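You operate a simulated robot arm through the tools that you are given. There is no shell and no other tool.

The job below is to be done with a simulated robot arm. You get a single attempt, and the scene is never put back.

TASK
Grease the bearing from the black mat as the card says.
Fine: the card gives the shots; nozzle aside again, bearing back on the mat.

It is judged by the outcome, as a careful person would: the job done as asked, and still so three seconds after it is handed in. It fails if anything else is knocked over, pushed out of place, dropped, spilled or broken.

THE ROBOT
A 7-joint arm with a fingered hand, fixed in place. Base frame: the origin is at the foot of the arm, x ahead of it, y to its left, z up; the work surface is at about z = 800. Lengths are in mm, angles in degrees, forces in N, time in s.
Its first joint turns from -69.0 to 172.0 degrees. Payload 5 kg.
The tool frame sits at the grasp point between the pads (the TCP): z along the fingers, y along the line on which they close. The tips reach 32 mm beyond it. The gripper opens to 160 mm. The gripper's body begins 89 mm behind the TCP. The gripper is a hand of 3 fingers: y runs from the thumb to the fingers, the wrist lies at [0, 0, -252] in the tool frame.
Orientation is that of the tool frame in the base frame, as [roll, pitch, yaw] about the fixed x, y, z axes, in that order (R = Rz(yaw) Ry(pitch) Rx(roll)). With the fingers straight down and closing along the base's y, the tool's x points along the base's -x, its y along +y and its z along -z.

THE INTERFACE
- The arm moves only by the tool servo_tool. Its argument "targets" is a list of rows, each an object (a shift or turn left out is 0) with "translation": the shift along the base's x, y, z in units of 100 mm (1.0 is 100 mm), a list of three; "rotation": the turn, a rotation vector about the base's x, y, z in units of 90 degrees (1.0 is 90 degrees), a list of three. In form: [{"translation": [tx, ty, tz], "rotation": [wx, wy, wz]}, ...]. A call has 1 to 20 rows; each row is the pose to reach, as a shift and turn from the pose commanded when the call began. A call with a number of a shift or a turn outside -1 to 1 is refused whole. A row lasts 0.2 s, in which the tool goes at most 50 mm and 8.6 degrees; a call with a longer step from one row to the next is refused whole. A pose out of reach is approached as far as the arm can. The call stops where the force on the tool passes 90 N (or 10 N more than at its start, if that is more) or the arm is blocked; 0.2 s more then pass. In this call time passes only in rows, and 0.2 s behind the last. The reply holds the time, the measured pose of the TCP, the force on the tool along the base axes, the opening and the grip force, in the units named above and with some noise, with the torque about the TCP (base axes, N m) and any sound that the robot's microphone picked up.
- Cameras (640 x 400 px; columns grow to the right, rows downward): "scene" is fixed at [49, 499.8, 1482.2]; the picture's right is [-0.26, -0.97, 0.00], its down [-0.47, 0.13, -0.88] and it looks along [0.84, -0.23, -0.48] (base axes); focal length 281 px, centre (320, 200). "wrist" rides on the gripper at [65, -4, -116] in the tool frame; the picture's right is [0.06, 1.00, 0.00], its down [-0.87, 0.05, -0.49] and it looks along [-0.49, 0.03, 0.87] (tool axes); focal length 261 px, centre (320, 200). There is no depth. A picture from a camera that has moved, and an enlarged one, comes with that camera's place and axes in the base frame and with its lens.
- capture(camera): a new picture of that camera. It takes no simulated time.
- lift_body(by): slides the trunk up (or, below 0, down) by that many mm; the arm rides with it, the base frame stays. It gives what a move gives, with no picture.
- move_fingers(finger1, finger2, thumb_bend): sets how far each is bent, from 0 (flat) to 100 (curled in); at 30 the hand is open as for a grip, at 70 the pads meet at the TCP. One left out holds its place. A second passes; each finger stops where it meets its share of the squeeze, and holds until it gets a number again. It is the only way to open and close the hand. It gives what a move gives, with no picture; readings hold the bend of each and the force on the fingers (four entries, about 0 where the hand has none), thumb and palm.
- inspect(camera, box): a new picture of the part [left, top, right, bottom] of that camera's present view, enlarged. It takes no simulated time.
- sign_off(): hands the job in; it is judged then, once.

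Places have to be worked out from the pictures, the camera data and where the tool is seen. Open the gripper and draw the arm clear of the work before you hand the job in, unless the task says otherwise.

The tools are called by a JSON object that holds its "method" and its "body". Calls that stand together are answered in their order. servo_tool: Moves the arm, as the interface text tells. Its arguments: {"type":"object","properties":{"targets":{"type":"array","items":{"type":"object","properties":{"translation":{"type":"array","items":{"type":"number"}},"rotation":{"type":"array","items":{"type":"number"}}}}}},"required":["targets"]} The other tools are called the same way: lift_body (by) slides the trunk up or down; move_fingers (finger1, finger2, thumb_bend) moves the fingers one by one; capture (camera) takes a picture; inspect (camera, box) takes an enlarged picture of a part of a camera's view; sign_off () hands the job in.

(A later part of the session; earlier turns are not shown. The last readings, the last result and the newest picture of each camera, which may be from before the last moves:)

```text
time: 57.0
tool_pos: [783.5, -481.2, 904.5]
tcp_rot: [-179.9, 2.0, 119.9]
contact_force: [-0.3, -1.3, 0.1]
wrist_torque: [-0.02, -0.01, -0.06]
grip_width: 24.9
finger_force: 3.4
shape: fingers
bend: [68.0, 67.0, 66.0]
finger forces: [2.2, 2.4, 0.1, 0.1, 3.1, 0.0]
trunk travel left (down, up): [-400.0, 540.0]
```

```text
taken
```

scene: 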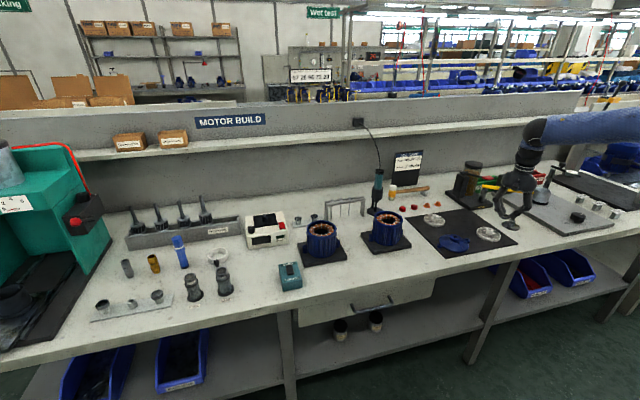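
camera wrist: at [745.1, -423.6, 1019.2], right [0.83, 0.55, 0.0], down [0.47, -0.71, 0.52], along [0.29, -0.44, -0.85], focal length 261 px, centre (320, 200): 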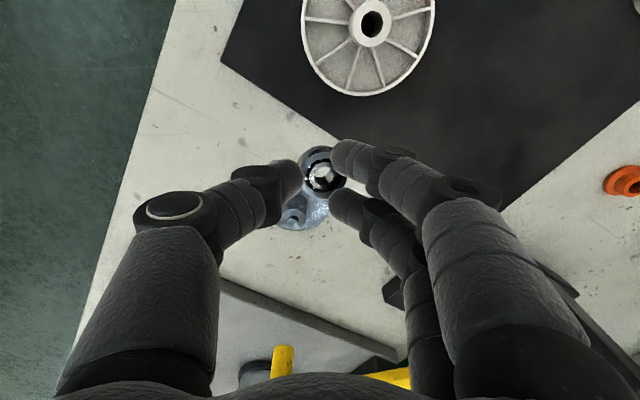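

The readings changed slightly (gap 28→25), so I check closely whether the bearing is slipping.

{"method": "inspect", "body": {"camera": "wrist", "box": [260, 130, 380, 235]}}

{"method": "inspect", "body": {"camera": "scene", "box": [495, 195, 535, 230]}}

```text
3.81 times, centred on (320, 182) of wrist
camera zoom: at [745.1, -423.6, 1019.2], right [0.83, 0.55, 0.0], down [0.47, -0.71, 0.52], along [0.29, -0.44, -0.85], focal length 993 px, centre (320, 267)
```

zoom: 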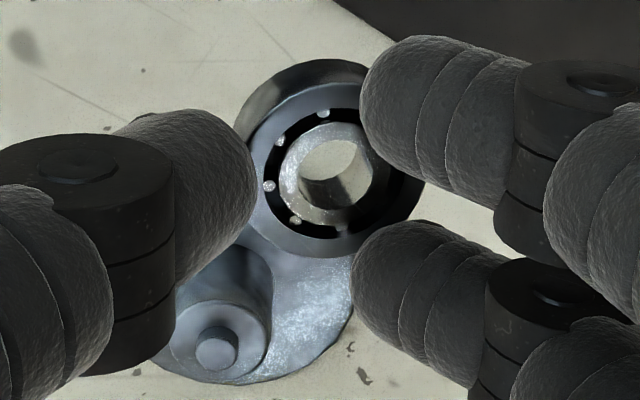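

```text
11.43 times, centred on (515, 212) of scene
camera zoom: at [49.0, 499.8, 1482.2], right [-0.26, -0.97, 0.0], down [-0.47, 0.13, -0.88], along [0.84, -0.23, -0.48], focal length 3206 px, centre (-1909, 57)
```

zoom: 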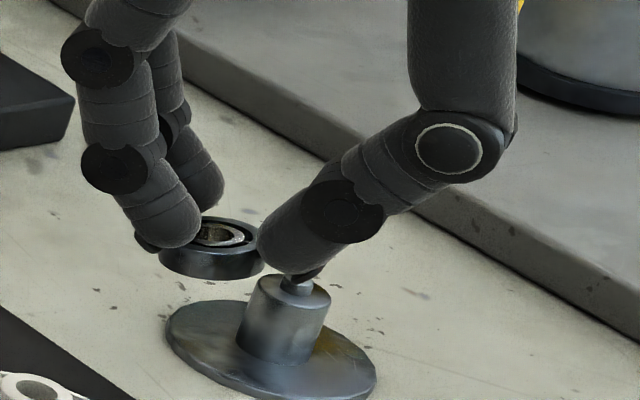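

The bearing has slipped lower and tilted slightly in the fingertips, so carrying it on is unsafe. I bring it smoothly back over the free part of the mat and set it down to regrip better.

{"method": "servo_tool", "body": {"targets": [{"translation": [0.03, 0.03, -0.04]}, {"translation": [0.09, 0.09, -0.12]}, {"translation": [0.17, 0.17, -0.22]}, {"translation": [0.25, 0.25, -0.32]}, {"translation": [0.33, 0.33, -0.42]}, {"translation": [0.39, 0.4, -0.5]}, {"translation": [0.42, 0.43, -0.55]}]}}

{"method": "inspect", "body": {"camera": "wrist", "box": [260, 130, 380, 235]}}

{"method": "inspect", "body": {"camera": "scene", "box": [470, 200, 510, 235]}}

```text
time: 58.6
tool_pos: [824.4, -436.9, 851.1]
tcp_rot: [180.0, 2.0, 119.8]
contact_force: [0.3, 0.2, -0.6]
wrist_torque: [0.0, -0.01, -0.02]
grip_width: 24.8
finger_force: 3.5
shape: fingers
bend: [68.0, 67.0, 66.0]
finger forces: [2.1, 2.3, 0.0, 0.1, 3.1, 0.1]
trunk travel left (down, up): [-400.0, 540.0]
```

```text
3.81 times, centred on (320, 182) of wrist
camera zoom: at [786.8, -379.7, 964.3], right [0.83, 0.55, 0.0], down [0.47, -0.71, 0.52], along [0.29, -0.44, -0.85], focal length 993 px, centre (320, 267)
```

zoom: 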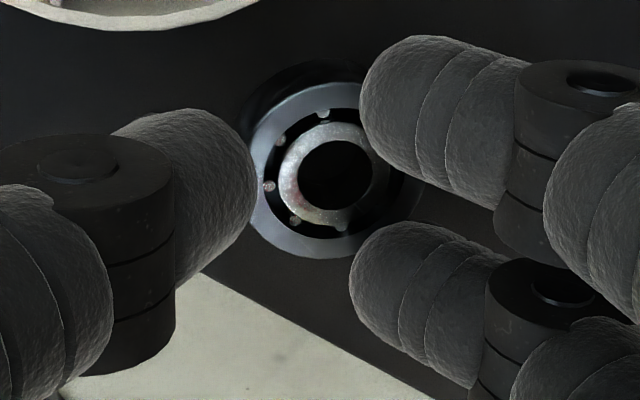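

```text
11.43 times, centred on (490, 218) of scene
camera zoom: at [49.0, 499.8, 1482.2], right [-0.26, -0.97, 0.0], down [-0.47, 0.13, -0.88], along [0.84, -0.23, -0.48], focal length 3206 px, centre (-1623, 0)
```

zoom: 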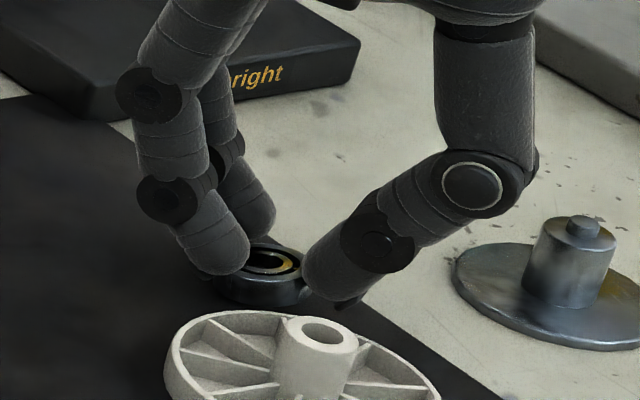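

The grip stayed stable on the way, so the slip came from the abrupt start of the sideways move. I lower the bearing onto the mat and release it.

{"method": "servo_tool", "body": {"targets": [{"translation": [0.0, 0.0, -0.02]}, {"translation": [0.0, 0.0, -0.04]}, {"translation": [0.0, 0.0, -0.06]}, {"translation": [0.0, 0.0, -0.07]}]}}

{"method": "inspect", "body": {"camera": "scene", "box": [470, 200, 510, 235]}}

```text
time: 59.6
tool_pos: [824.9, -436.8, 844.3]
tcp_rot: [179.9, 2.0, 119.9]
contact_force: [1.3, -0.7, 11.5]
wrist_torque: [0.03, -0.08, 0.01]
grip_width: 24.1
finger_force: 8.6
shape: fingers
bend: [68.0, 68.0, 66.0]
finger forces: [5.1, 6.8, 0.1, 0.1, 5.6, 0.0]
trunk travel left (down, up): [-400.0, 540.0]
```

```text
11.43 times, centred on (490, 218) of scene
camera zoom: at [49.0, 499.8, 1482.2], right [-0.26, -0.97, 0.0], down [-0.47, 0.13, -0.88], along [0.84, -0.23, -0.48], focal length 3206 px, centre (-1623, 0)
```

zoom: 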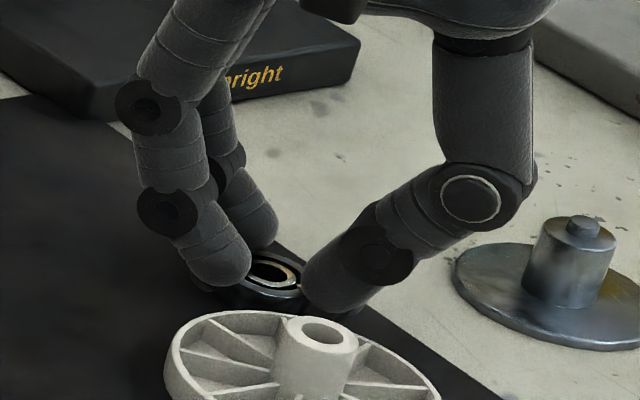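

The bearing is down on the mat. I open, raise slightly, set the hand vertical and look again to re-centre.

{"method": "move_fingers", "body": {"finger1": 61, "finger2": 61, "thumb_bend": 61}}

{"method": "servo_tool", "body": {"targets": [{"translation": [0.0, 0.0, 0.05]}, {"translation": [0.0, 0.0, 0.1], "rotation": [0.0192, 0.0111, 0]}, {"translation": [0.0, 0.0, 0.1], "rotation": [0.0192, 0.0111, 0]}]}}

{"method": "capture", "body": {"camera": "wrist"}}

{"method": "inspect", "body": {"camera": "wrist", "box": [260, 130, 380, 215]}}

```text
time: 60.6
tool_pos: [824.5, -439.0, 844.5]
tcp_rot: [180.0, 2.0, 119.9]
contact_force: [-1.6, 0.6, 1.1]
wrist_torque: [0.01, 0.01, 0.0]
grip_width: 42.9
finger_force: 0.1
shape: fingers
bend: [62.0, 61.0, 61.0]
finger forces: [0.3, 0.0, 0.1, 0.1, 0.3, 0.1]
trunk travel left (down, up): [-400.0, 540.0]
```

```text
time: 61.4
tool_pos: [824.6, -437.2, 854.2]
tcp_rot: [-180.0, -0.1, 120.0]
contact_force: [0.5, -0.1, 0.8]
wrist_torque: [0.0, 0.02, -0.03]
grip_width: 43.3
finger_force: 0.0
shape: fingers
bend: [61.0, 61.0, 61.0]
finger forces: [0.0, 0.0, 0.1, 0.0, 0.0, 0.1]
trunk travel left (down, up): [-400.0, 540.0]
```

```text
taken
camera wrist: at [788.7, -383.8, 970.4], right [0.83, 0.55, 0.0], down [0.48, -0.73, 0.49], along [0.27, -0.41, -0.87], focal length 261 px, centre (320, 200)
```

wrist: 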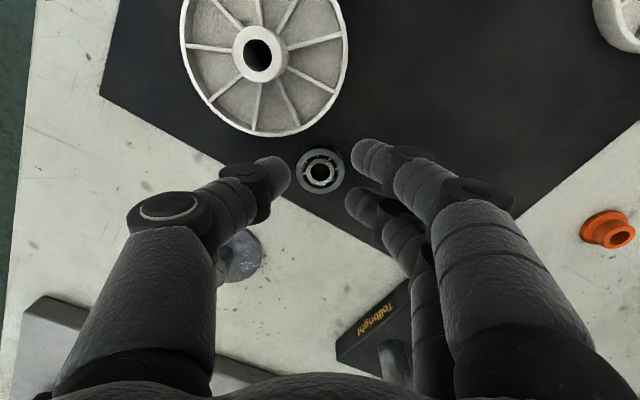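

```text
4.71 times, centred on (320, 172) of wrist
camera zoom: at [788.7, -383.8, 970.4], right [0.83, 0.55, 0.0], down [0.48, -0.73, 0.49], along [0.27, -0.41, -0.87], focal length 1227 px, centre (320, 329)
```

zoom: 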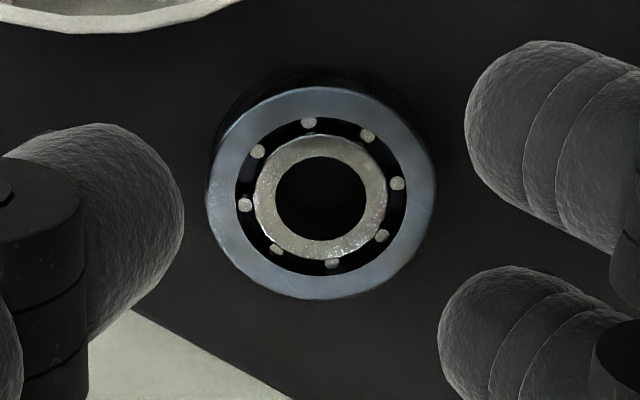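

The bearing is centred under the now vertical hand. I pre-close, press down until the tips rest on the mat, then close progressively.

{"method": "move_fingers", "body": {"finger1": 64, "finger2": 64, "thumb_bend": 64}}

{"method": "servo_tool", "body": {"targets": [{"translation": [0.0, 0.0, -0.04]}, {"translation": [0.0, 0.0, -0.08]}, {"translation": [0.0, 0.0, -0.11]}, {"translation": [0.0, 0.0, -0.13]}, {"translation": [0.0, 0.0, -0.14]}]}}

{"method": "inspect", "body": {"camera": "wrist", "box": [260, 130, 380, 215]}}

{"method": "inspect", "body": {"camera": "scene", "box": [470, 200, 510, 235]}}

```text
time: 62.4
tool_pos: [824.7, -438.8, 854.1]
tcp_rot: [180.0, 0.0, 119.9]
contact_force: [0.3, -0.2, 0.0]
wrist_torque: [0.03, -0.02, -0.01]
grip_width: 33.0
finger_force: 0.1
shape: fingers
bend: [64.0, 64.0, 64.0]
finger forces: [0.1, 0.0, 0.1, 0.1, 0.1, 0.0]
trunk travel left (down, up): [-400.0, 540.0]
```

```text
time: 63.6
tool_pos: [824.9, -436.8, 842.2]
tcp_rot: [179.8, 0.1, 119.9]
contact_force: [0.2, -6.7, 21.1]
wrist_torque: [-0.38, 0.32, 0.13]
grip_width: 34.1
finger_force: 11.2
shape: fingers
bend: [64.0, 64.0, 64.0]
finger forces: [2.4, 1.5, 0.0, 0.1, 17.6, 0.0]
trunk travel left (down, up): [-400.0, 540.0]
```

```text
4.71 times, centred on (320, 172) of wrist
camera zoom: at [788.2, -383.9, 957.7], right [0.83, 0.55, 0.0], down [0.48, -0.73, 0.49], along [0.27, -0.41, -0.87], focal length 1227 px, centre (320, 329)
```

zoom: 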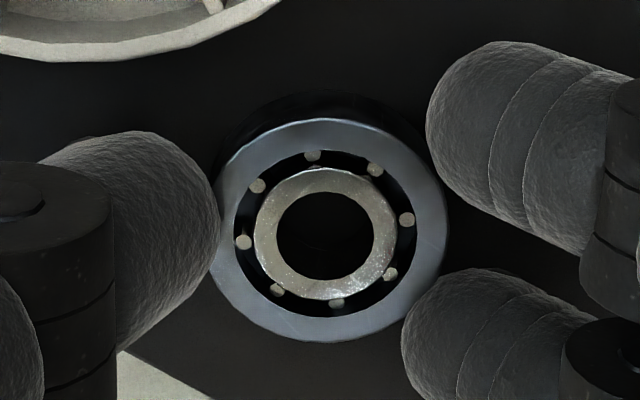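

```text
11.43 times, centred on (490, 218) of scene
camera zoom: at [49.0, 499.8, 1482.2], right [-0.26, -0.97, 0.0], down [-0.47, 0.13, -0.88], along [0.84, -0.23, -0.48], focal length 3206 px, centre (-1623, 0)
```

zoom: 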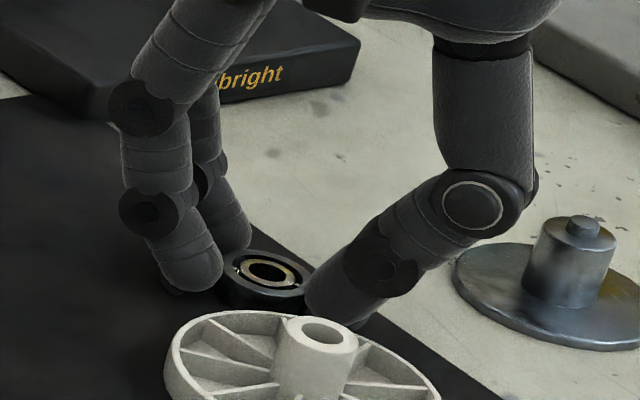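

The tips are on the mat, the thumb most firmly. I close the fingers against the bearing and then tighten the thumb.

{"method": "move_fingers", "body": {"finger1": 67, "finger2": 67, "thumb_bend": 65}}

{"method": "move_fingers", "body": {"finger1": 70, "finger2": 70, "thumb_bend": 68}}

{"method": "inspect", "body": {"camera": "wrist", "box": [260, 130, 380, 215]}}

{"method": "inspect", "body": {"camera": "scene", "box": [470, 200, 510, 235]}}

```text
time: 64.6
tool_pos: [823.8, -437.6, 840.1]
tcp_rot: [179.9, 0.1, 119.8]
contact_force: [4.4, -13.6, 29.5]
wrist_torque: [-0.84, 0.44, 0.37]
grip_width: 30.3
finger_force: 16.6
shape: fingers
bend: [66.0, 65.0, 66.0]
finger forces: [1.4, 4.1, 0.0, 0.0, 28.5, 0.0]
trunk travel left (down, up): [-400.0, 540.0]
```

```text
time: 65.6
tool_pos: [825.0, -437.5, 839.3]
tcp_rot: [179.9, 0.0, 119.9]
contact_force: [5.6, -12.5, 28.3]
wrist_torque: [-0.81, 0.33, 0.35]
grip_width: 29.1
finger_force: 20.0
shape: fingers
bend: [67.0, 66.0, 68.0]
finger forces: [3.3, 7.1, 0.0, 0.0, 28.9, 0.1]
trunk travel left (down, up): [-400.0, 540.0]
```

```text
4.71 times, centred on (320, 172) of wrist
camera zoom: at [787.7, -383.7, 956.7], right [0.83, 0.55, 0.0], down [0.48, -0.73, 0.49], along [0.27, -0.41, -0.87], focal length 1227 px, centre (320, 329)
```

zoom: 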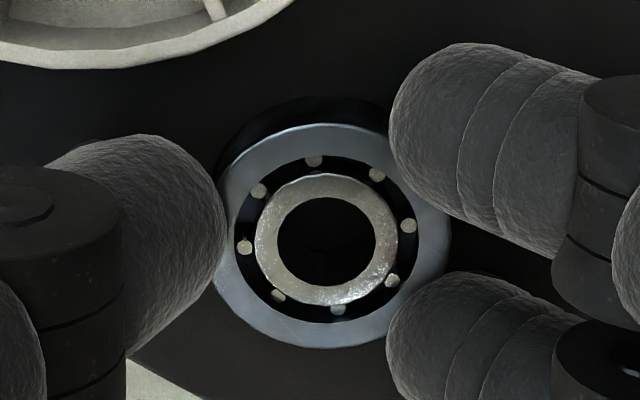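

```text
11.43 times, centred on (490, 218) of scene
camera zoom: at [49.0, 499.8, 1482.2], right [-0.26, -0.97, 0.0], down [-0.47, 0.13, -0.88], along [0.84, -0.23, -0.48], focal length 3206 px, centre (-1623, 0)
```

zoom: 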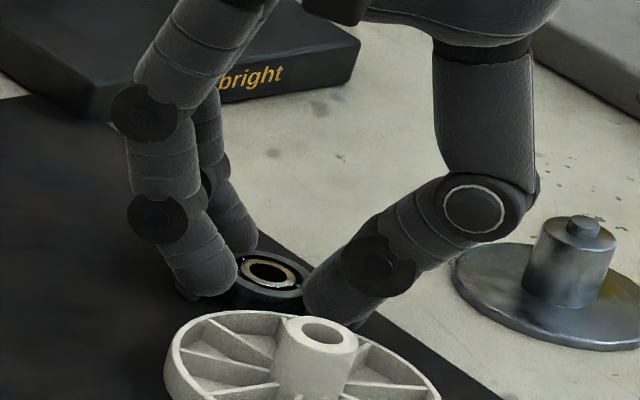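

The TCP is now at 839, lower than before, with the tips deeper on the ring. I lift slowly by 8 mm and check.

{"method": "servo_tool", "body": {"targets": [{"translation": [0.0, 0.0, 0.02]}, {"translation": [0.0, 0.0, 0.04]}, {"translation": [0.0, 0.0, 0.06]}, {"translation": [0.0, 0.0, 0.08]}, {"translation": [0.0, 0.0, 0.1]}]}}

{"method": "inspect", "body": {"camera": "wrist", "box": [260, 130, 380, 215]}}

{"method": "inspect", "body": {"camera": "scene", "box": [470, 200, 510, 235]}}

```text
time: 66.8
tool_pos: [824.0, -437.1, 848.6]
tcp_rot: [-180.0, 0.0, 120.0]
contact_force: [-1.3, 0.6, 0.2]
wrist_torque: [0.0, -0.01, 0.03]
grip_width: 28.8
finger_force: 6.7
shape: fingers
bend: [67.0, 66.0, 66.0]
finger forces: [3.0, 4.4, 0.1, 0.1, 6.2, 0.0]
trunk travel left (down, up): [-400.0, 540.0]
```

```text
4.71 times, centred on (320, 172) of wrist
camera zoom: at [788.9, -383.6, 965.6], right [0.83, 0.55, 0.0], down [0.48, -0.73, 0.49], along [0.27, -0.41, -0.87], focal length 1227 px, centre (320, 329)
```

zoom: 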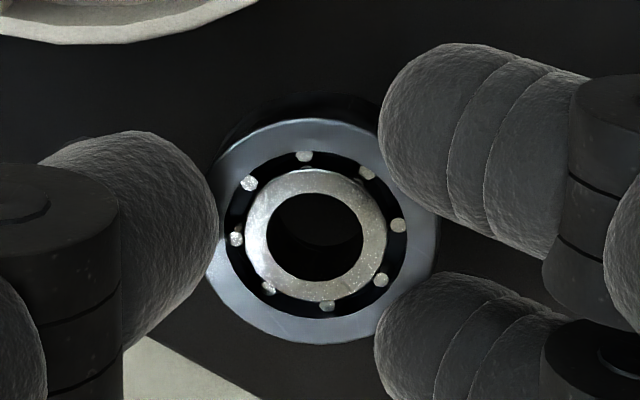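

```text
11.43 times, centred on (490, 218) of scene
camera zoom: at [49.0, 499.8, 1482.2], right [-0.26, -0.97, 0.0], down [-0.47, 0.13, -0.88], along [0.84, -0.23, -0.48], focal length 3206 px, centre (-1623, 0)
```

zoom: 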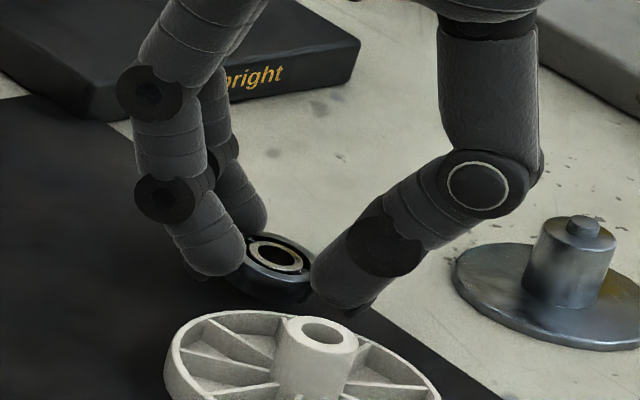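

The grip is firmer now: 6 N thumb against 3 and 4.4 N. I zoom to see how level the bearing hangs.

{"method": "inspect", "body": {"camera": "scene", "box": [481, 218, 501, 230]}}

{"method": "inspect", "body": {"camera": "wrist", "box": [295, 155, 350, 205]}}

```text
16.00 times, centred on (491, 224) of scene
camera zoom: at [49.0, 499.8, 1482.2], right [-0.26, -0.97, 0.0], down [-0.47, 0.13, -0.88], along [0.84, -0.23, -0.48], focal length 4489 px, centre (-2416, -184)
```

zoom: 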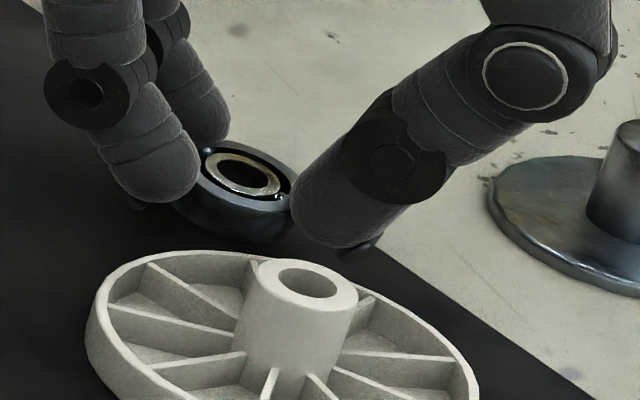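

```text
8.00 times, centred on (322, 180) of wrist
camera zoom: at [788.9, -383.6, 965.6], right [0.83, 0.55, 0.0], down [0.48, -0.73, 0.49], along [0.27, -0.41, -0.87], focal length 2085 px, centre (300, 360)
```

zoom: 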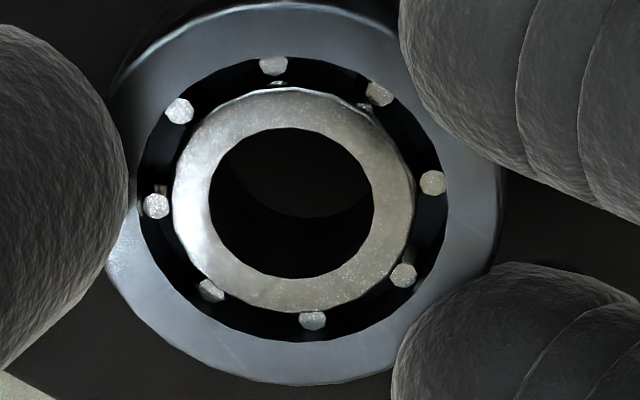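

The bearing hangs level within a few degrees. I carry it slowly, about 5 mm per row with gentle starts, up and inward.

{"method": "servo_tool", "body": {"targets": [{"translation": [0.0, 0.0, 0.02]}, {"translation": [-0.01, 0.0, 0.06]}, {"translation": [-0.03, 0.0, 0.11]}, {"translation": [-0.06, -0.01, 0.16]}, {"translation": [-0.1, -0.03, 0.21]}, {"translation": [-0.14, -0.06, 0.26]}, {"translation": [-0.18, -0.1, 0.31]}, {"translation": [-0.22, -0.14, 0.35]}, {"translation": [-0.26, -0.19, 0.38]}, {"translation": [-0.3, -0.24, 0.4]}, {"translation": [-0.33, -0.29, 0.41]}, {"translation": [-0.35, -0.34, 0.41]}, {"translation": [-0.37, -0.39, 0.41]}, {"translation": [-0.38, -0.43, 0.41]}, {"translation": [-0.38, -0.45, 0.41]}]}}

{"method": "inspect", "body": {"camera": "wrist", "box": [260, 130, 380, 235]}}

```text
time: 70.0
tool_pos: [787.1, -483.9, 890.2]
tcp_rot: [-179.9, -0.1, 119.9]
contact_force: [0.3, -0.1, -1.4]
wrist_torque: [-0.01, -0.01, -0.01]
grip_width: 28.7
finger_force: 6.5
shape: fingers
bend: [67.0, 66.0, 66.0]
finger forces: [3.0, 4.4, 0.0, 0.0, 6.2, 0.0]
trunk travel left (down, up): [-400.0, 540.0]
```

```text
3.81 times, centred on (320, 182) of wrist
camera zoom: at [750.8, -429.1, 1006.5], right [0.83, 0.55, 0.0], down [0.48, -0.73, 0.49], along [0.27, -0.41, -0.87], focal length 993 px, centre (320, 267)
```

zoom: 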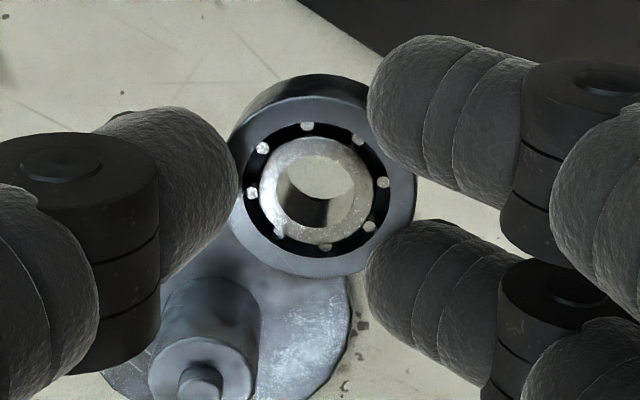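

The grip is unchanged during the slow carry. From two views the peg top is at about (800,-552, z 830). I move slowly over toward the seat, staying about 20 mm above it.

{"method": "servo_tool", "body": {"targets": [{"translation": [0.0, -0.02, 0.0]}, {"translation": [0.01, -0.06, 0.0]}, {"translation": [0.02, -0.11, 0.0]}, {"translation": [0.03, -0.16, 0.0]}, {"translation": [0.04, -0.21, 0.0]}, {"translation": [0.05, -0.26, 0.0]}, {"translation": [0.06, -0.31, 0.0]}, {"translation": [0.07, -0.36, 0.0]}, {"translation": [0.08, -0.41, 0.0]}, {"translation": [0.09, -0.46, 0.0]}, {"translation": [0.1, -0.51, 0.0]}, {"translation": [0.11, -0.56, 0.0]}, {"translation": [0.12, -0.6, 0.0]}, {"translation": [0.12, -0.63, 0.0]}, {"translation": [0.12, -0.65, 0.0]}]}}

{"method": "inspect", "body": {"camera": "wrist", "box": [260, 130, 380, 235]}}

{"method": "inspect", "body": {"camera": "scene", "box": [490, 195, 534, 230]}}

{"method": "capture", "body": {"camera": "scene"}}

```text
time: 73.2
tool_pos: [798.6, -549.3, 889.9]
tcp_rot: [-180.0, -0.1, 119.8]
contact_force: [-0.2, 0.6, -0.2]
wrist_torque: [0.0, 0.0, 0.02]
grip_width: 28.9
finger_force: 6.6
shape: fingers
bend: [67.0, 66.0, 66.0]
finger forces: [3.0, 4.4, 0.0, 0.0, 6.2, 0.1]
trunk travel left (down, up): [-400.0, 540.0]
```

```text
3.81 times, centred on (320, 182) of wrist
camera zoom: at [763.1, -494.3, 1006.6], right [0.83, 0.55, 0.0], down [0.48, -0.73, 0.49], along [0.27, -0.41, -0.87], focal length 993 px, centre (320, 267)
```

zoom: 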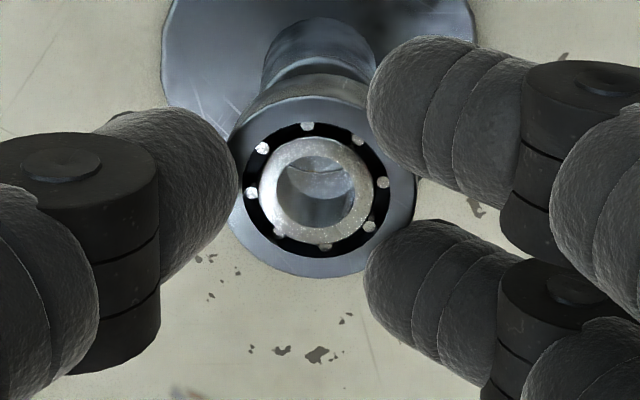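

```text
11.43 times, centred on (512, 212) of scene
camera zoom: at [49.0, 499.8, 1482.2], right [-0.26, -0.97, 0.0], down [-0.47, 0.13, -0.88], along [0.84, -0.23, -0.48], focal length 3206 px, centre (-1874, 57)
```

zoom: 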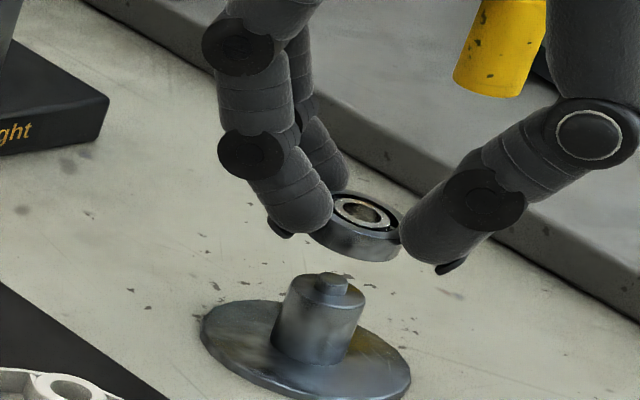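

```text
taken
```

scene: 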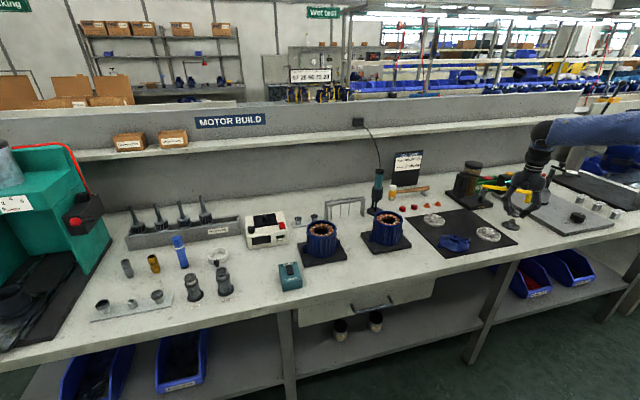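

Vertical reach is fine here and the bearing is above the hub. I zoom in on the bore to see the peg through it.

{"method": "inspect", "body": {"camera": "wrist", "box": [295, 155, 345, 200]}}

{"method": "inspect", "body": {"camera": "scene", "box": [504, 208, 528, 224]}}

```text
8.89 times, centred on (320, 178) of wrist
camera zoom: at [763.1, -494.3, 1006.6], right [0.83, 0.55, 0.0], down [0.48, -0.73, 0.49], along [0.27, -0.41, -0.87], focal length 2317 px, centre (320, 400)
```

zoom: 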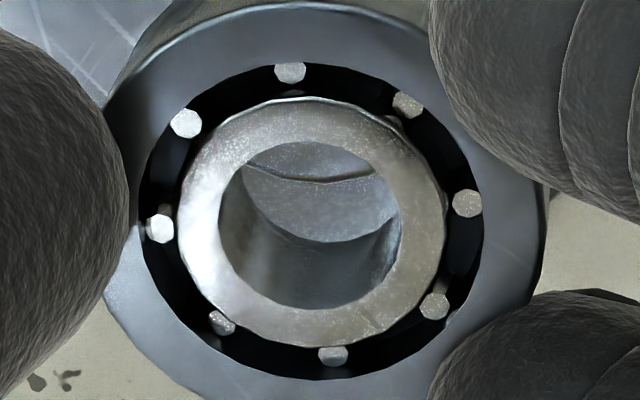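

```text
16.00 times, centred on (516, 216) of scene
camera zoom: at [49.0, 499.8, 1482.2], right [-0.26, -0.97, 0.0], down [-0.47, 0.13, -0.88], along [0.84, -0.23, -0.48], focal length 4489 px, centre (-2816, -56)
```

zoom: 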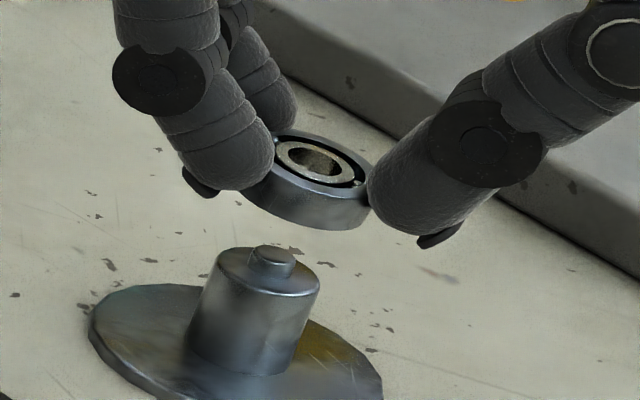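

The measurements agree: the bearing centre is at about (799.7,-551.8) against the peg at (800.2,-551.6), with the bearing bottom about 20 mm above the peg top. I lower 12 mm slowly and look again through the bore.

{"method": "servo_tool", "body": {"targets": [{"translation": [0.0, 0.0, -0.01]}, {"translation": [0.0, 0.0, -0.03]}, {"translation": [0.0, 0.0, -0.06]}, {"translation": [0.0, 0.0, -0.09]}, {"translation": [0.0, 0.0, -0.11]}, {"translation": [0.0, 0.0, -0.12]}]}}

{"method": "inspect", "body": {"camera": "wrist", "box": [295, 155, 345, 200]}}

{"method": "inspect", "body": {"camera": "scene", "box": [504, 208, 528, 224]}}

```text
time: 74.6
tool_pos: [799.1, -547.3, 878.4]
tcp_rot: [180.0, 0.0, 120.1]
contact_force: [0.4, -0.3, -0.6]
wrist_torque: [0.0, 0.01, 0.01]
grip_width: 28.9
finger_force: 6.9
shape: fingers
bend: [67.0, 66.0, 66.0]
finger forces: [3.0, 4.4, 0.1, 0.1, 6.2, 0.0]
trunk travel left (down, up): [-400.0, 540.0]
```

```text
8.89 times, centred on (320, 178) of wrist
camera zoom: at [763.0, -493.6, 994.6], right [0.83, 0.55, 0.0], down [0.48, -0.73, 0.49], along [0.27, -0.41, -0.87], focal length 2317 px, centre (320, 400)
```

zoom: 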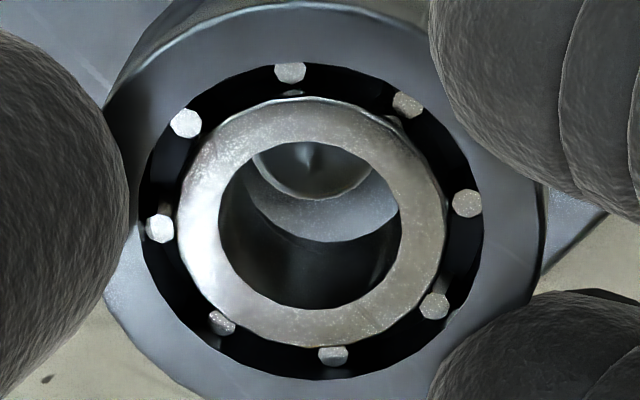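

```text
16.00 times, centred on (516, 216) of scene
camera zoom: at [49.0, 499.8, 1482.2], right [-0.26, -0.97, 0.0], down [-0.47, 0.13, -0.88], along [0.84, -0.23, -0.48], focal length 4489 px, centre (-2816, -56)
```

zoom: 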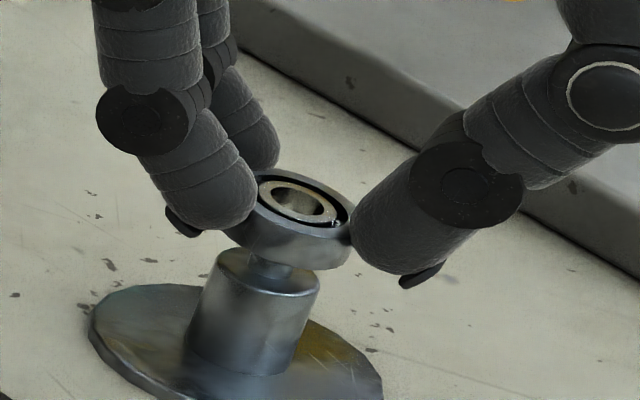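

Now the peg's rim shows through the bore. Combining both views, the bearing is about coaxial with the peg and roughly 5–6 mm above its top. I lower another 4 mm and recheck.

{"method": "servo_tool", "body": {"targets": [{"translation": [0.0, 0.0, -0.01]}, {"translation": [0.0, 0.0, -0.025]}, {"translation": [0.0, 0.0, -0.04]}]}}

{"method": "inspect", "body": {"camera": "wrist", "box": [295, 155, 345, 200]}}

{"method": "inspect", "body": {"camera": "scene", "box": [504, 208, 528, 224]}}

```text
time: 75.4
tool_pos: [798.7, -547.2, 874.2]
tcp_rot: [-180.0, 0.0, 120.0]
contact_force: [0.7, 0.4, -1.0]
wrist_torque: [0.02, -0.02, 0.02]
grip_width: 28.6
finger_force: 6.5
shape: fingers
bend: [67.0, 66.0, 66.0]
finger forces: [3.0, 4.4, 0.1, 0.0, 6.1, 0.0]
trunk travel left (down, up): [-400.0, 540.0]
```

```text
8.89 times, centred on (320, 178) of wrist
camera zoom: at [763.0, -493.2, 991.1], right [0.83, 0.55, 0.0], down [0.48, -0.73, 0.49], along [0.27, -0.41, -0.87], focal length 2317 px, centre (320, 400)
```

zoom: 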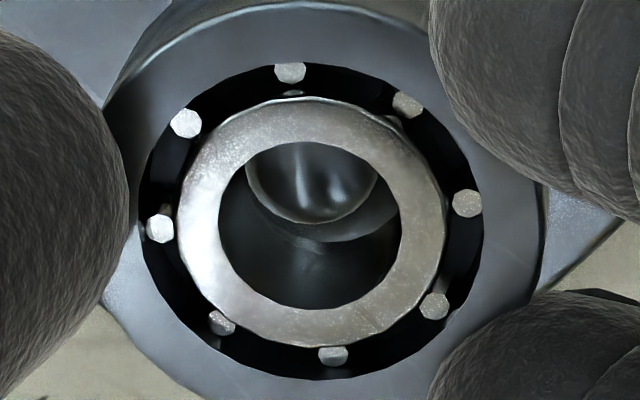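

```text
16.00 times, centred on (516, 216) of scene
camera zoom: at [49.0, 499.8, 1482.2], right [-0.26, -0.97, 0.0], down [-0.47, 0.13, -0.88], along [0.84, -0.23, -0.48], focal length 4489 px, centre (-2816, -56)
```

zoom: 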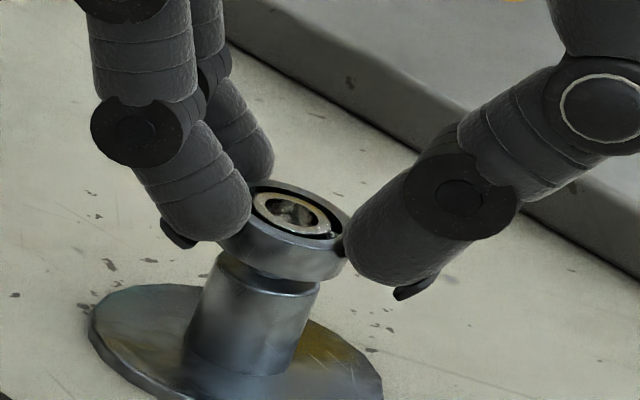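

The peg is nearly at the bore mouth (gap about 1.5 mm). I zoom in hard on the bore to check sideways centring.

{"method": "inspect", "body": {"camera": "wrist", "box": [305, 167, 333, 192]}}

{"method": "inspect", "body": {"camera": "scene", "box": [509, 212, 521, 222]}}

```text
16.00 times, centred on (319, 180) of wrist
camera zoom: at [763.0, -493.2, 991.1], right [0.83, 0.55, 0.0], down [0.48, -0.73, 0.49], along [0.27, -0.41, -0.87], focal length 4170 px, centre (336, 528)
```

zoom: 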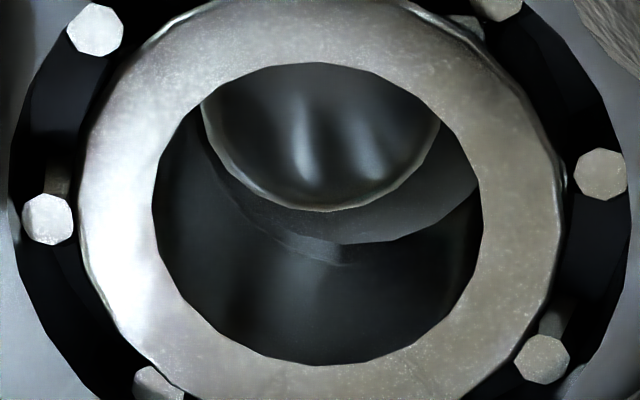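

```text
16.00 times, centred on (515, 217) of scene
camera zoom: at [49.0, 499.8, 1482.2], right [-0.26, -0.97, 0.0], down [-0.47, 0.13, -0.88], along [0.84, -0.23, -0.48], focal length 4489 px, centre (-2800, -72)
```

zoom: 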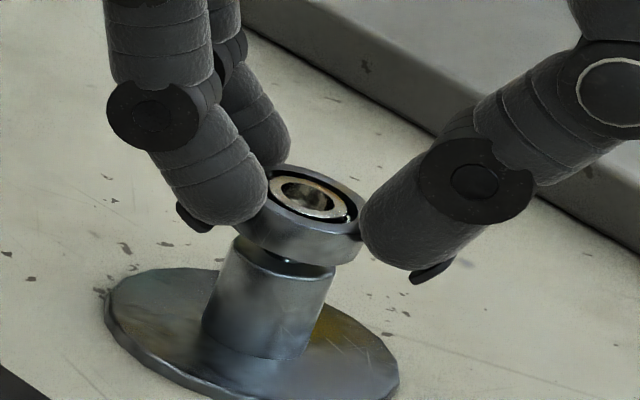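

The bearing mouth is about 0.8 mm toward the finger side of the peg. I correct by that and lower 3.5 mm in small steps to start the peg into the bore.

{"method": "servo_tool", "body": {"targets": [{"translation": [-0.007, -0.004, 0.0]}, {"translation": [-0.007, -0.004, -0.01]}, {"translation": [-0.007, -0.004, -0.02]}, {"translation": [-0.007, -0.004, -0.03]}, {"translation": [-0.007, -0.004, -0.035]}]}}

{"method": "inspect", "body": {"camera": "wrist", "box": [305, 167, 333, 192]}}

{"method": "inspect", "body": {"camera": "scene", "box": [509, 212, 521, 222]}}

```text
time: 76.6
tool_pos: [798.4, -548.3, 871.1]
tcp_rot: [-180.0, 0.0, 119.9]
contact_force: [0.4, 0.2, -0.8]
wrist_torque: [0.03, 0.0, 0.01]
grip_width: 28.7
finger_force: 6.9
shape: fingers
bend: [67.0, 66.0, 66.0]
finger forces: [3.0, 4.4, 0.0, 0.0, 6.2, 0.0]
trunk travel left (down, up): [-400.0, 540.0]
```

```text
16.00 times, centred on (319, 180) of wrist
camera zoom: at [762.2, -494.2, 987.4], right [0.83, 0.55, 0.0], down [0.48, -0.73, 0.49], along [0.27, -0.41, -0.87], focal length 4170 px, centre (336, 528)
```

zoom: 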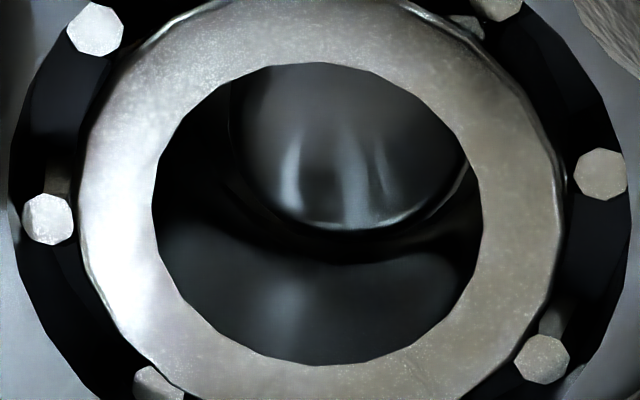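

```text
16.00 times, centred on (515, 217) of scene
camera zoom: at [49.0, 499.8, 1482.2], right [-0.26, -0.97, 0.0], down [-0.47, 0.13, -0.88], along [0.84, -0.23, -0.48], focal length 4489 px, centre (-2800, -72)
```

zoom: 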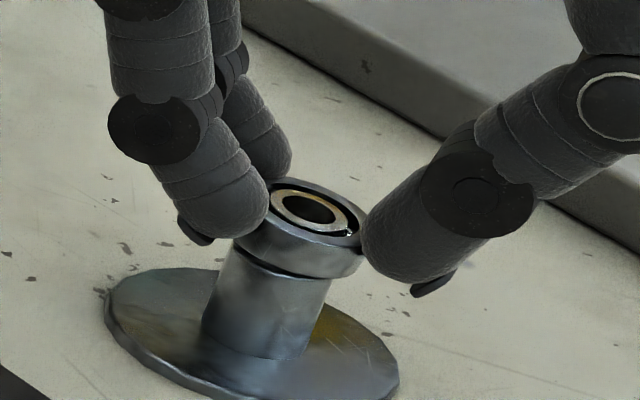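

The peg is inside the bore with no side force. I lower further until the ring rests on the hub.

{"method": "servo_tool", "body": {"targets": [{"translation": [0.0, 0.0, -0.01]}, {"translation": [0.0, 0.0, -0.02]}, {"translation": [0.0, 0.0, -0.03]}]}}

{"method": "inspect", "body": {"camera": "wrist", "box": [305, 167, 333, 192]}}

{"method": "inspect", "body": {"camera": "scene", "box": [509, 212, 521, 222]}}

```text
time: 77.4
tool_pos: [798.9, -548.2, 867.5]
tcp_rot: [180.0, 0.0, 119.9]
contact_force: [-0.1, -0.6, 2.3]
wrist_torque: [-0.03, 0.0, -0.03]
grip_width: 28.9
finger_force: 7.8
shape: fingers
bend: [67.0, 66.0, 66.0]
finger forces: [3.0, 4.8, 0.0, 0.1, 7.5, 0.0]
trunk travel left (down, up): [-400.0, 540.0]
```

```text
16.00 times, centred on (319, 180) of wrist
camera zoom: at [762.1, -493.8, 984.5], right [0.83, 0.55, 0.0], down [0.48, -0.73, 0.49], along [0.27, -0.41, -0.87], focal length 4170 px, centre (336, 528)
```

zoom: 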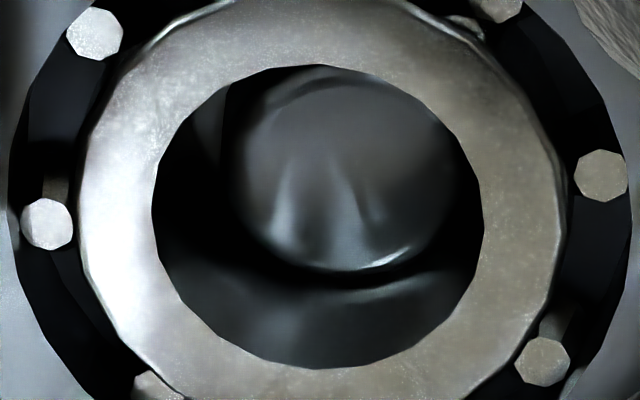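

```text
16.00 times, centred on (515, 217) of scene
camera zoom: at [49.0, 499.8, 1482.2], right [-0.26, -0.97, 0.0], down [-0.47, 0.13, -0.88], along [0.84, -0.23, -0.48], focal length 4489 px, centre (-2800, -72)
```

zoom: 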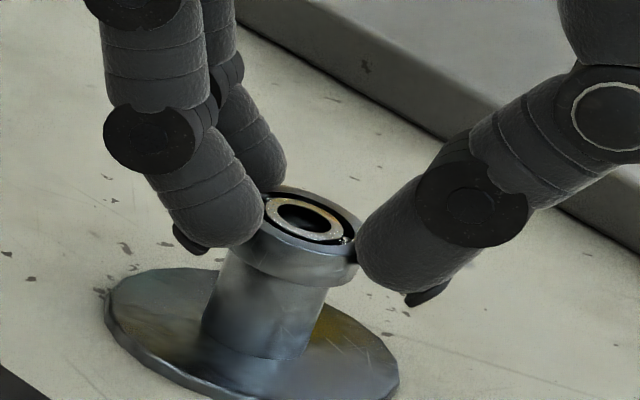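

The peg is centred in the bore and a contact force of 2.3 N shows the bearing seated on the hub. I open the fingers evenly.

{"method": "move_fingers", "body": {"finger1": 62, "finger2": 62, "thumb_bend": 62}}

{"method": "inspect", "body": {"camera": "wrist", "box": [260, 130, 380, 235]}}

{"method": "inspect", "body": {"camera": "scene", "box": [509, 212, 521, 222]}}

```text
time: 78.4
tool_pos: [799.3, -548.2, 867.4]
tcp_rot: [180.0, -0.1, 119.9]
contact_force: [0.2, -0.1, -0.1]
wrist_torque: [0.02, -0.02, -0.02]
grip_width: 39.1
finger_force: 0.0
shape: fingers
bend: [62.0, 62.0, 62.0]
finger forces: [0.0, 0.0, 0.1, 0.0, 0.0, 0.0]
trunk travel left (down, up): [-400.0, 540.0]
```

```text
3.81 times, centred on (320, 182) of wrist
camera zoom: at [762.1, -493.8, 984.3], right [0.83, 0.55, 0.0], down [0.48, -0.73, 0.49], along [0.27, -0.41, -0.87], focal length 993 px, centre (320, 267)
```

zoom: 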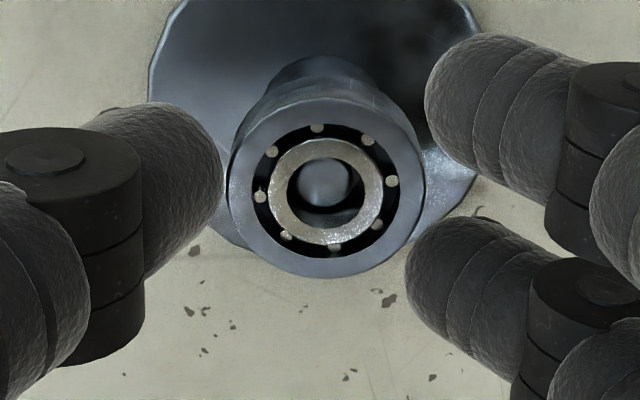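

```text
16.00 times, centred on (515, 217) of scene
camera zoom: at [49.0, 499.8, 1482.2], right [-0.26, -0.97, 0.0], down [-0.47, 0.13, -0.88], along [0.84, -0.23, -0.48], focal length 4489 px, centre (-2800, -72)
```

zoom: 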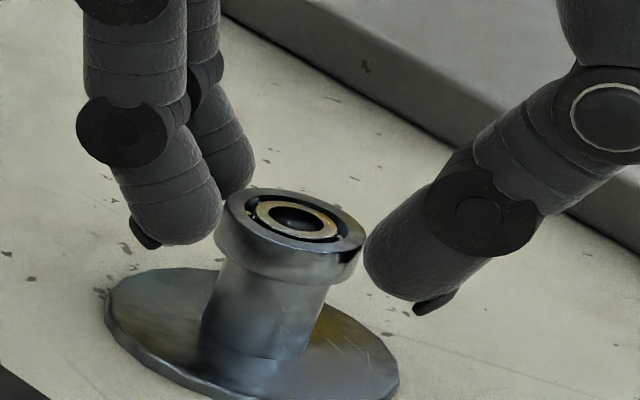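

The bearing sits squarely on the hub with the peg in its bore. I raise the hand straight up clear of it and then look at the nozzle arm.

{"method": "servo_tool", "body": {"targets": [{"translation": [0.0, 0.0, 0.05]}, {"translation": [0.0, 0.0, 0.15]}, {"translation": [0.0, 0.0, 0.3]}, {"translation": [0.0, 0.0, 0.5]}, {"translation": [-0.1, 0.05, 0.7]}, {"translation": [-0.25, 0.15, 0.9]}, {"translation": [-0.4, 0.25, 1.0]}]}}

{"method": "capture", "body": {"camera": "wrist"}}

{"method": "inspect", "body": {"camera": "scene", "box": [440, 150, 570, 240]}}

```text
time: 80.0
tool_pos: [757.1, -522.3, 967.4]
tcp_rot: [179.9, 0.0, 119.8]
contact_force: [0.4, -0.6, 0.0]
wrist_torque: [0.0, -0.06, -0.01]
grip_width: 39.1
finger_force: 0.0
shape: fingers
bend: [62.0, 62.0, 62.0]
finger forces: [0.1, 0.0, 0.0, 0.1, 0.0, 0.1]
trunk travel left (down, up): [-400.0, 540.0]
```

```text
taken
camera wrist: at [720.8, -468.8, 1084.1], right [0.83, 0.55, 0.0], down [0.48, -0.73, 0.49], along [0.27, -0.41, -0.87], focal length 261 px, centre (320, 200)
```

wrist: 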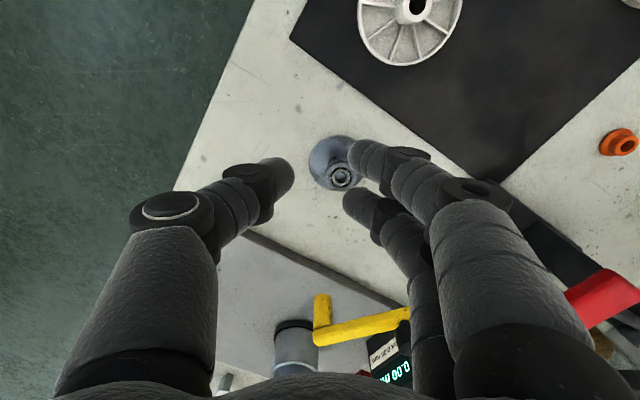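

```text
4.44 times, centred on (505, 195) of scene
camera zoom: at [49.0, 499.8, 1482.2], right [-0.26, -0.97, 0.0], down [-0.47, 0.13, -0.88], along [0.84, -0.23, -0.48], focal length 1247 px, centre (-502, 222)
```

zoom: 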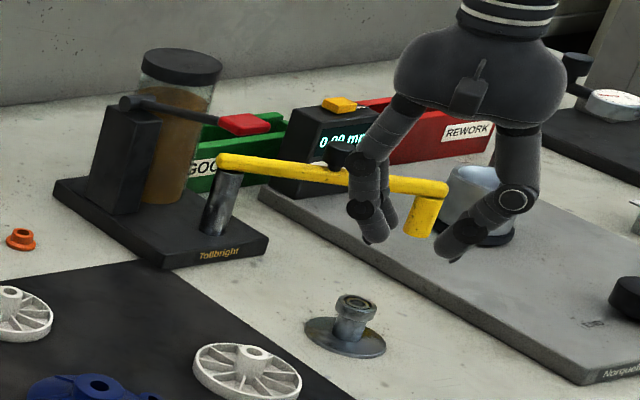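

The nozzle outlet is at about (877,-702, z 843), clear above the bearing top, with its bar around z 900 and a metal cup close behind it. I need to hook the bar with the fingers straddling it, so I turn the hand about −70° in free space and look.

{"method": "servo_tool", "body": {"targets": [{"translation": [0.0, 0.0, 0.1], "rotation": [0, 0, -0.08]}, {"translation": [0.0, 0.0, 0.2], "rotation": [0, 0, -0.17]}, {"translation": [0.0, 0.0, 0.3], "rotation": [0, 0, -0.26]}, {"translation": [0.0, 0.0, 0.4], "rotation": [0, 0, -0.35]}, {"translation": [0.0, 0.0, 0.4], "rotation": [0, 0, -0.44]}, {"translation": [0.0, 0.0, 0.4], "rotation": [0, 0, -0.53]}, {"translation": [0.0, 0.0, 0.4], "rotation": [0, 0, -0.62]}, {"translation": [0.0, 0.0, 0.4], "rotation": [0, 0, -0.7]}, {"translation": [0.0, 0.0, 0.4], "rotation": [0, 0, -0.778]}]}}

{"method": "capture", "body": {"camera": "wrist"}}

{"method": "inspect", "body": {"camera": "scene", "box": [440, 110, 570, 240]}}

```text
time: 82.0
tool_pos: [757.3, -522.8, 1007.4]
tcp_rot: [-180.0, 0.0, 49.8]
contact_force: [-0.2, -0.7, -0.8]
wrist_torque: [0.01, -0.01, 0.01]
grip_width: 39.1
finger_force: 0.1
shape: fingers
bend: [62.0, 62.0, 62.0]
finger forces: [0.0, 0.0, 0.0, 0.0, 0.0, 0.1]
trunk travel left (down, up): [-400.0, 540.0]
```

```text
taken
camera wrist: at [796.9, -471.5, 1124.0], right [0.8, -0.6, 0.0], down [-0.52, -0.7, 0.49], along [-0.29, -0.39, -0.87], focal length 261 px, centre (320, 200)
```

wrist: 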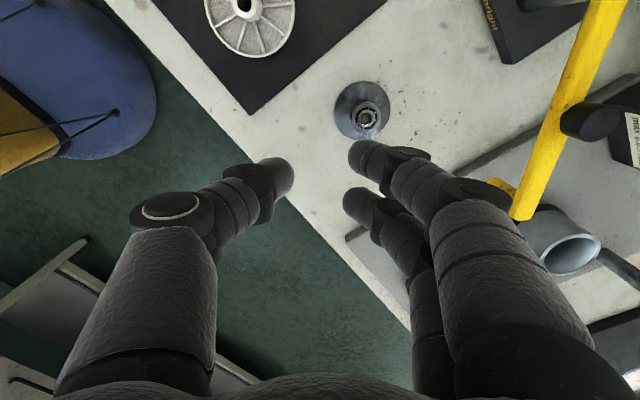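

```text
3.08 times, centred on (505, 175) of scene
camera zoom: at [49.0, 499.8, 1482.2], right [-0.26, -0.97, 0.0], down [-0.47, 0.13, -0.88], along [0.84, -0.23, -0.48], focal length 863 px, centre (-249, 277)
```

zoom: 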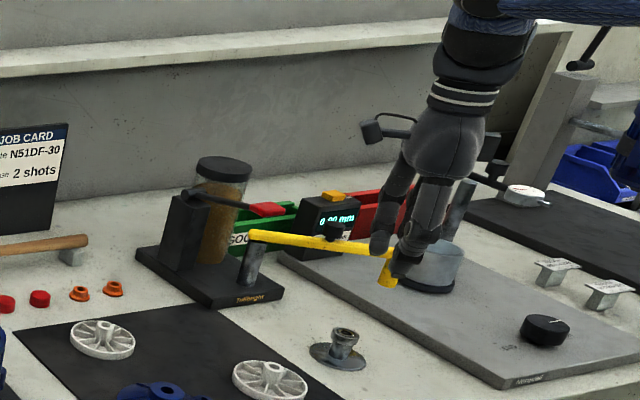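

From this view the bar end is at about (870,-690, z 910) and the knob near (931,-628), with the bar direction about 55°. I lean the hand outward 35° so the fingers can drop behind the bar and the thumb stays in front, opening to 58.

{"method": "move_fingers", "body": {"finger1": 57, "finger2": 57, "thumb_bend": 57}}

{"method": "servo_tool", "body": {"targets": [{"translation": [0.05, -0.05, 0.0], "rotation": [-0.0502, -0.0594, 0]}, {"translation": [0.1, -0.1, 0.0], "rotation": [-0.1003, -0.1188, 0]}, {"translation": [0.15, -0.15, 0.0], "rotation": [-0.1505, -0.1783, 0]}, {"translation": [0.2, -0.2, 0.0], "rotation": [-0.2006, -0.2377, 0]}, {"translation": [0.25, -0.25, 0.0], "rotation": [-0.2508, -0.2971, 0]}]}}

{"method": "capture", "body": {"camera": "wrist"}}

{"method": "inspect", "body": {"camera": "scene", "box": [440, 110, 570, 240]}}

```text
time: 83.0
tool_pos: [757.1, -522.8, 1008.1]
tcp_rot: [-180.0, 0.0, 49.9]
contact_force: [0.4, -0.4, 1.0]
wrist_torque: [0.01, 0.0, -0.01]
grip_width: 62.4
finger_force: 0.1
shape: fingers
bend: [56.0, 56.0, 56.0]
finger forces: [0.0, 0.1, 0.0, 0.0, 0.0, 0.1]
trunk travel left (down, up): [-400.0, 540.0]
```

```text
time: 84.2
tool_pos: [785.2, -550.1, 1006.1]
tcp_rot: [145.1, -0.1, 49.9]
contact_force: [0.4, -0.6, -0.3]
wrist_torque: [0.02, 0.0, 0.0]
grip_width: 63.0
finger_force: 0.0
shape: fingers
bend: [56.0, 56.0, 56.0]
finger forces: [0.1, 0.1, 0.1, 0.0, 0.1, 0.0]
trunk travel left (down, up): [-400.0, 540.0]
```

```text
taken
camera wrist: at [773.6, -456.1, 1098.8], right [0.67, -0.48, 0.57], down [-0.74, -0.51, 0.43], along [0.08, -0.71, -0.7], focal length 261 px, centre (320, 200)
```

wrist: 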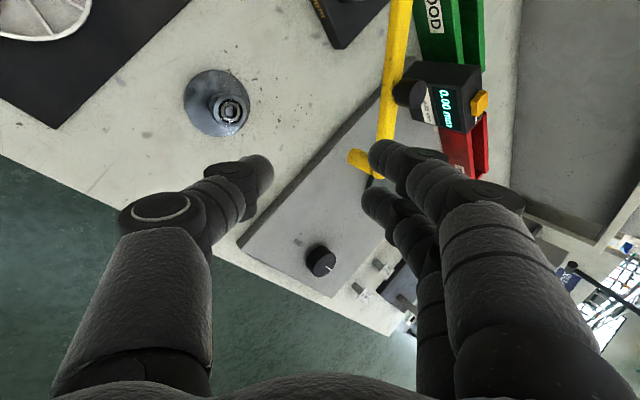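

```text
3.08 times, centred on (505, 175) of scene
camera zoom: at [49.0, 499.8, 1482.2], right [-0.26, -0.97, 0.0], down [-0.47, 0.13, -0.88], along [0.84, -0.23, -0.48], focal length 863 px, centre (-249, 277)
```

zoom: 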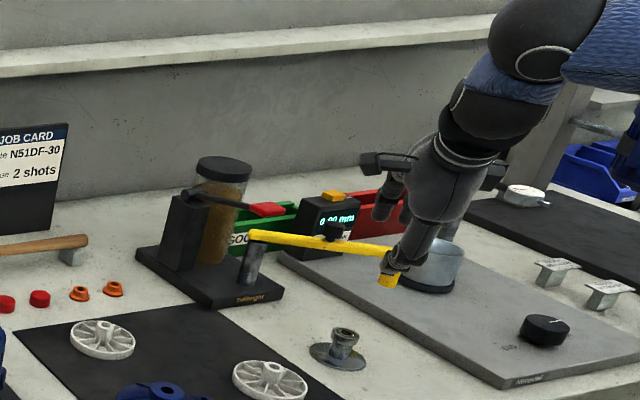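

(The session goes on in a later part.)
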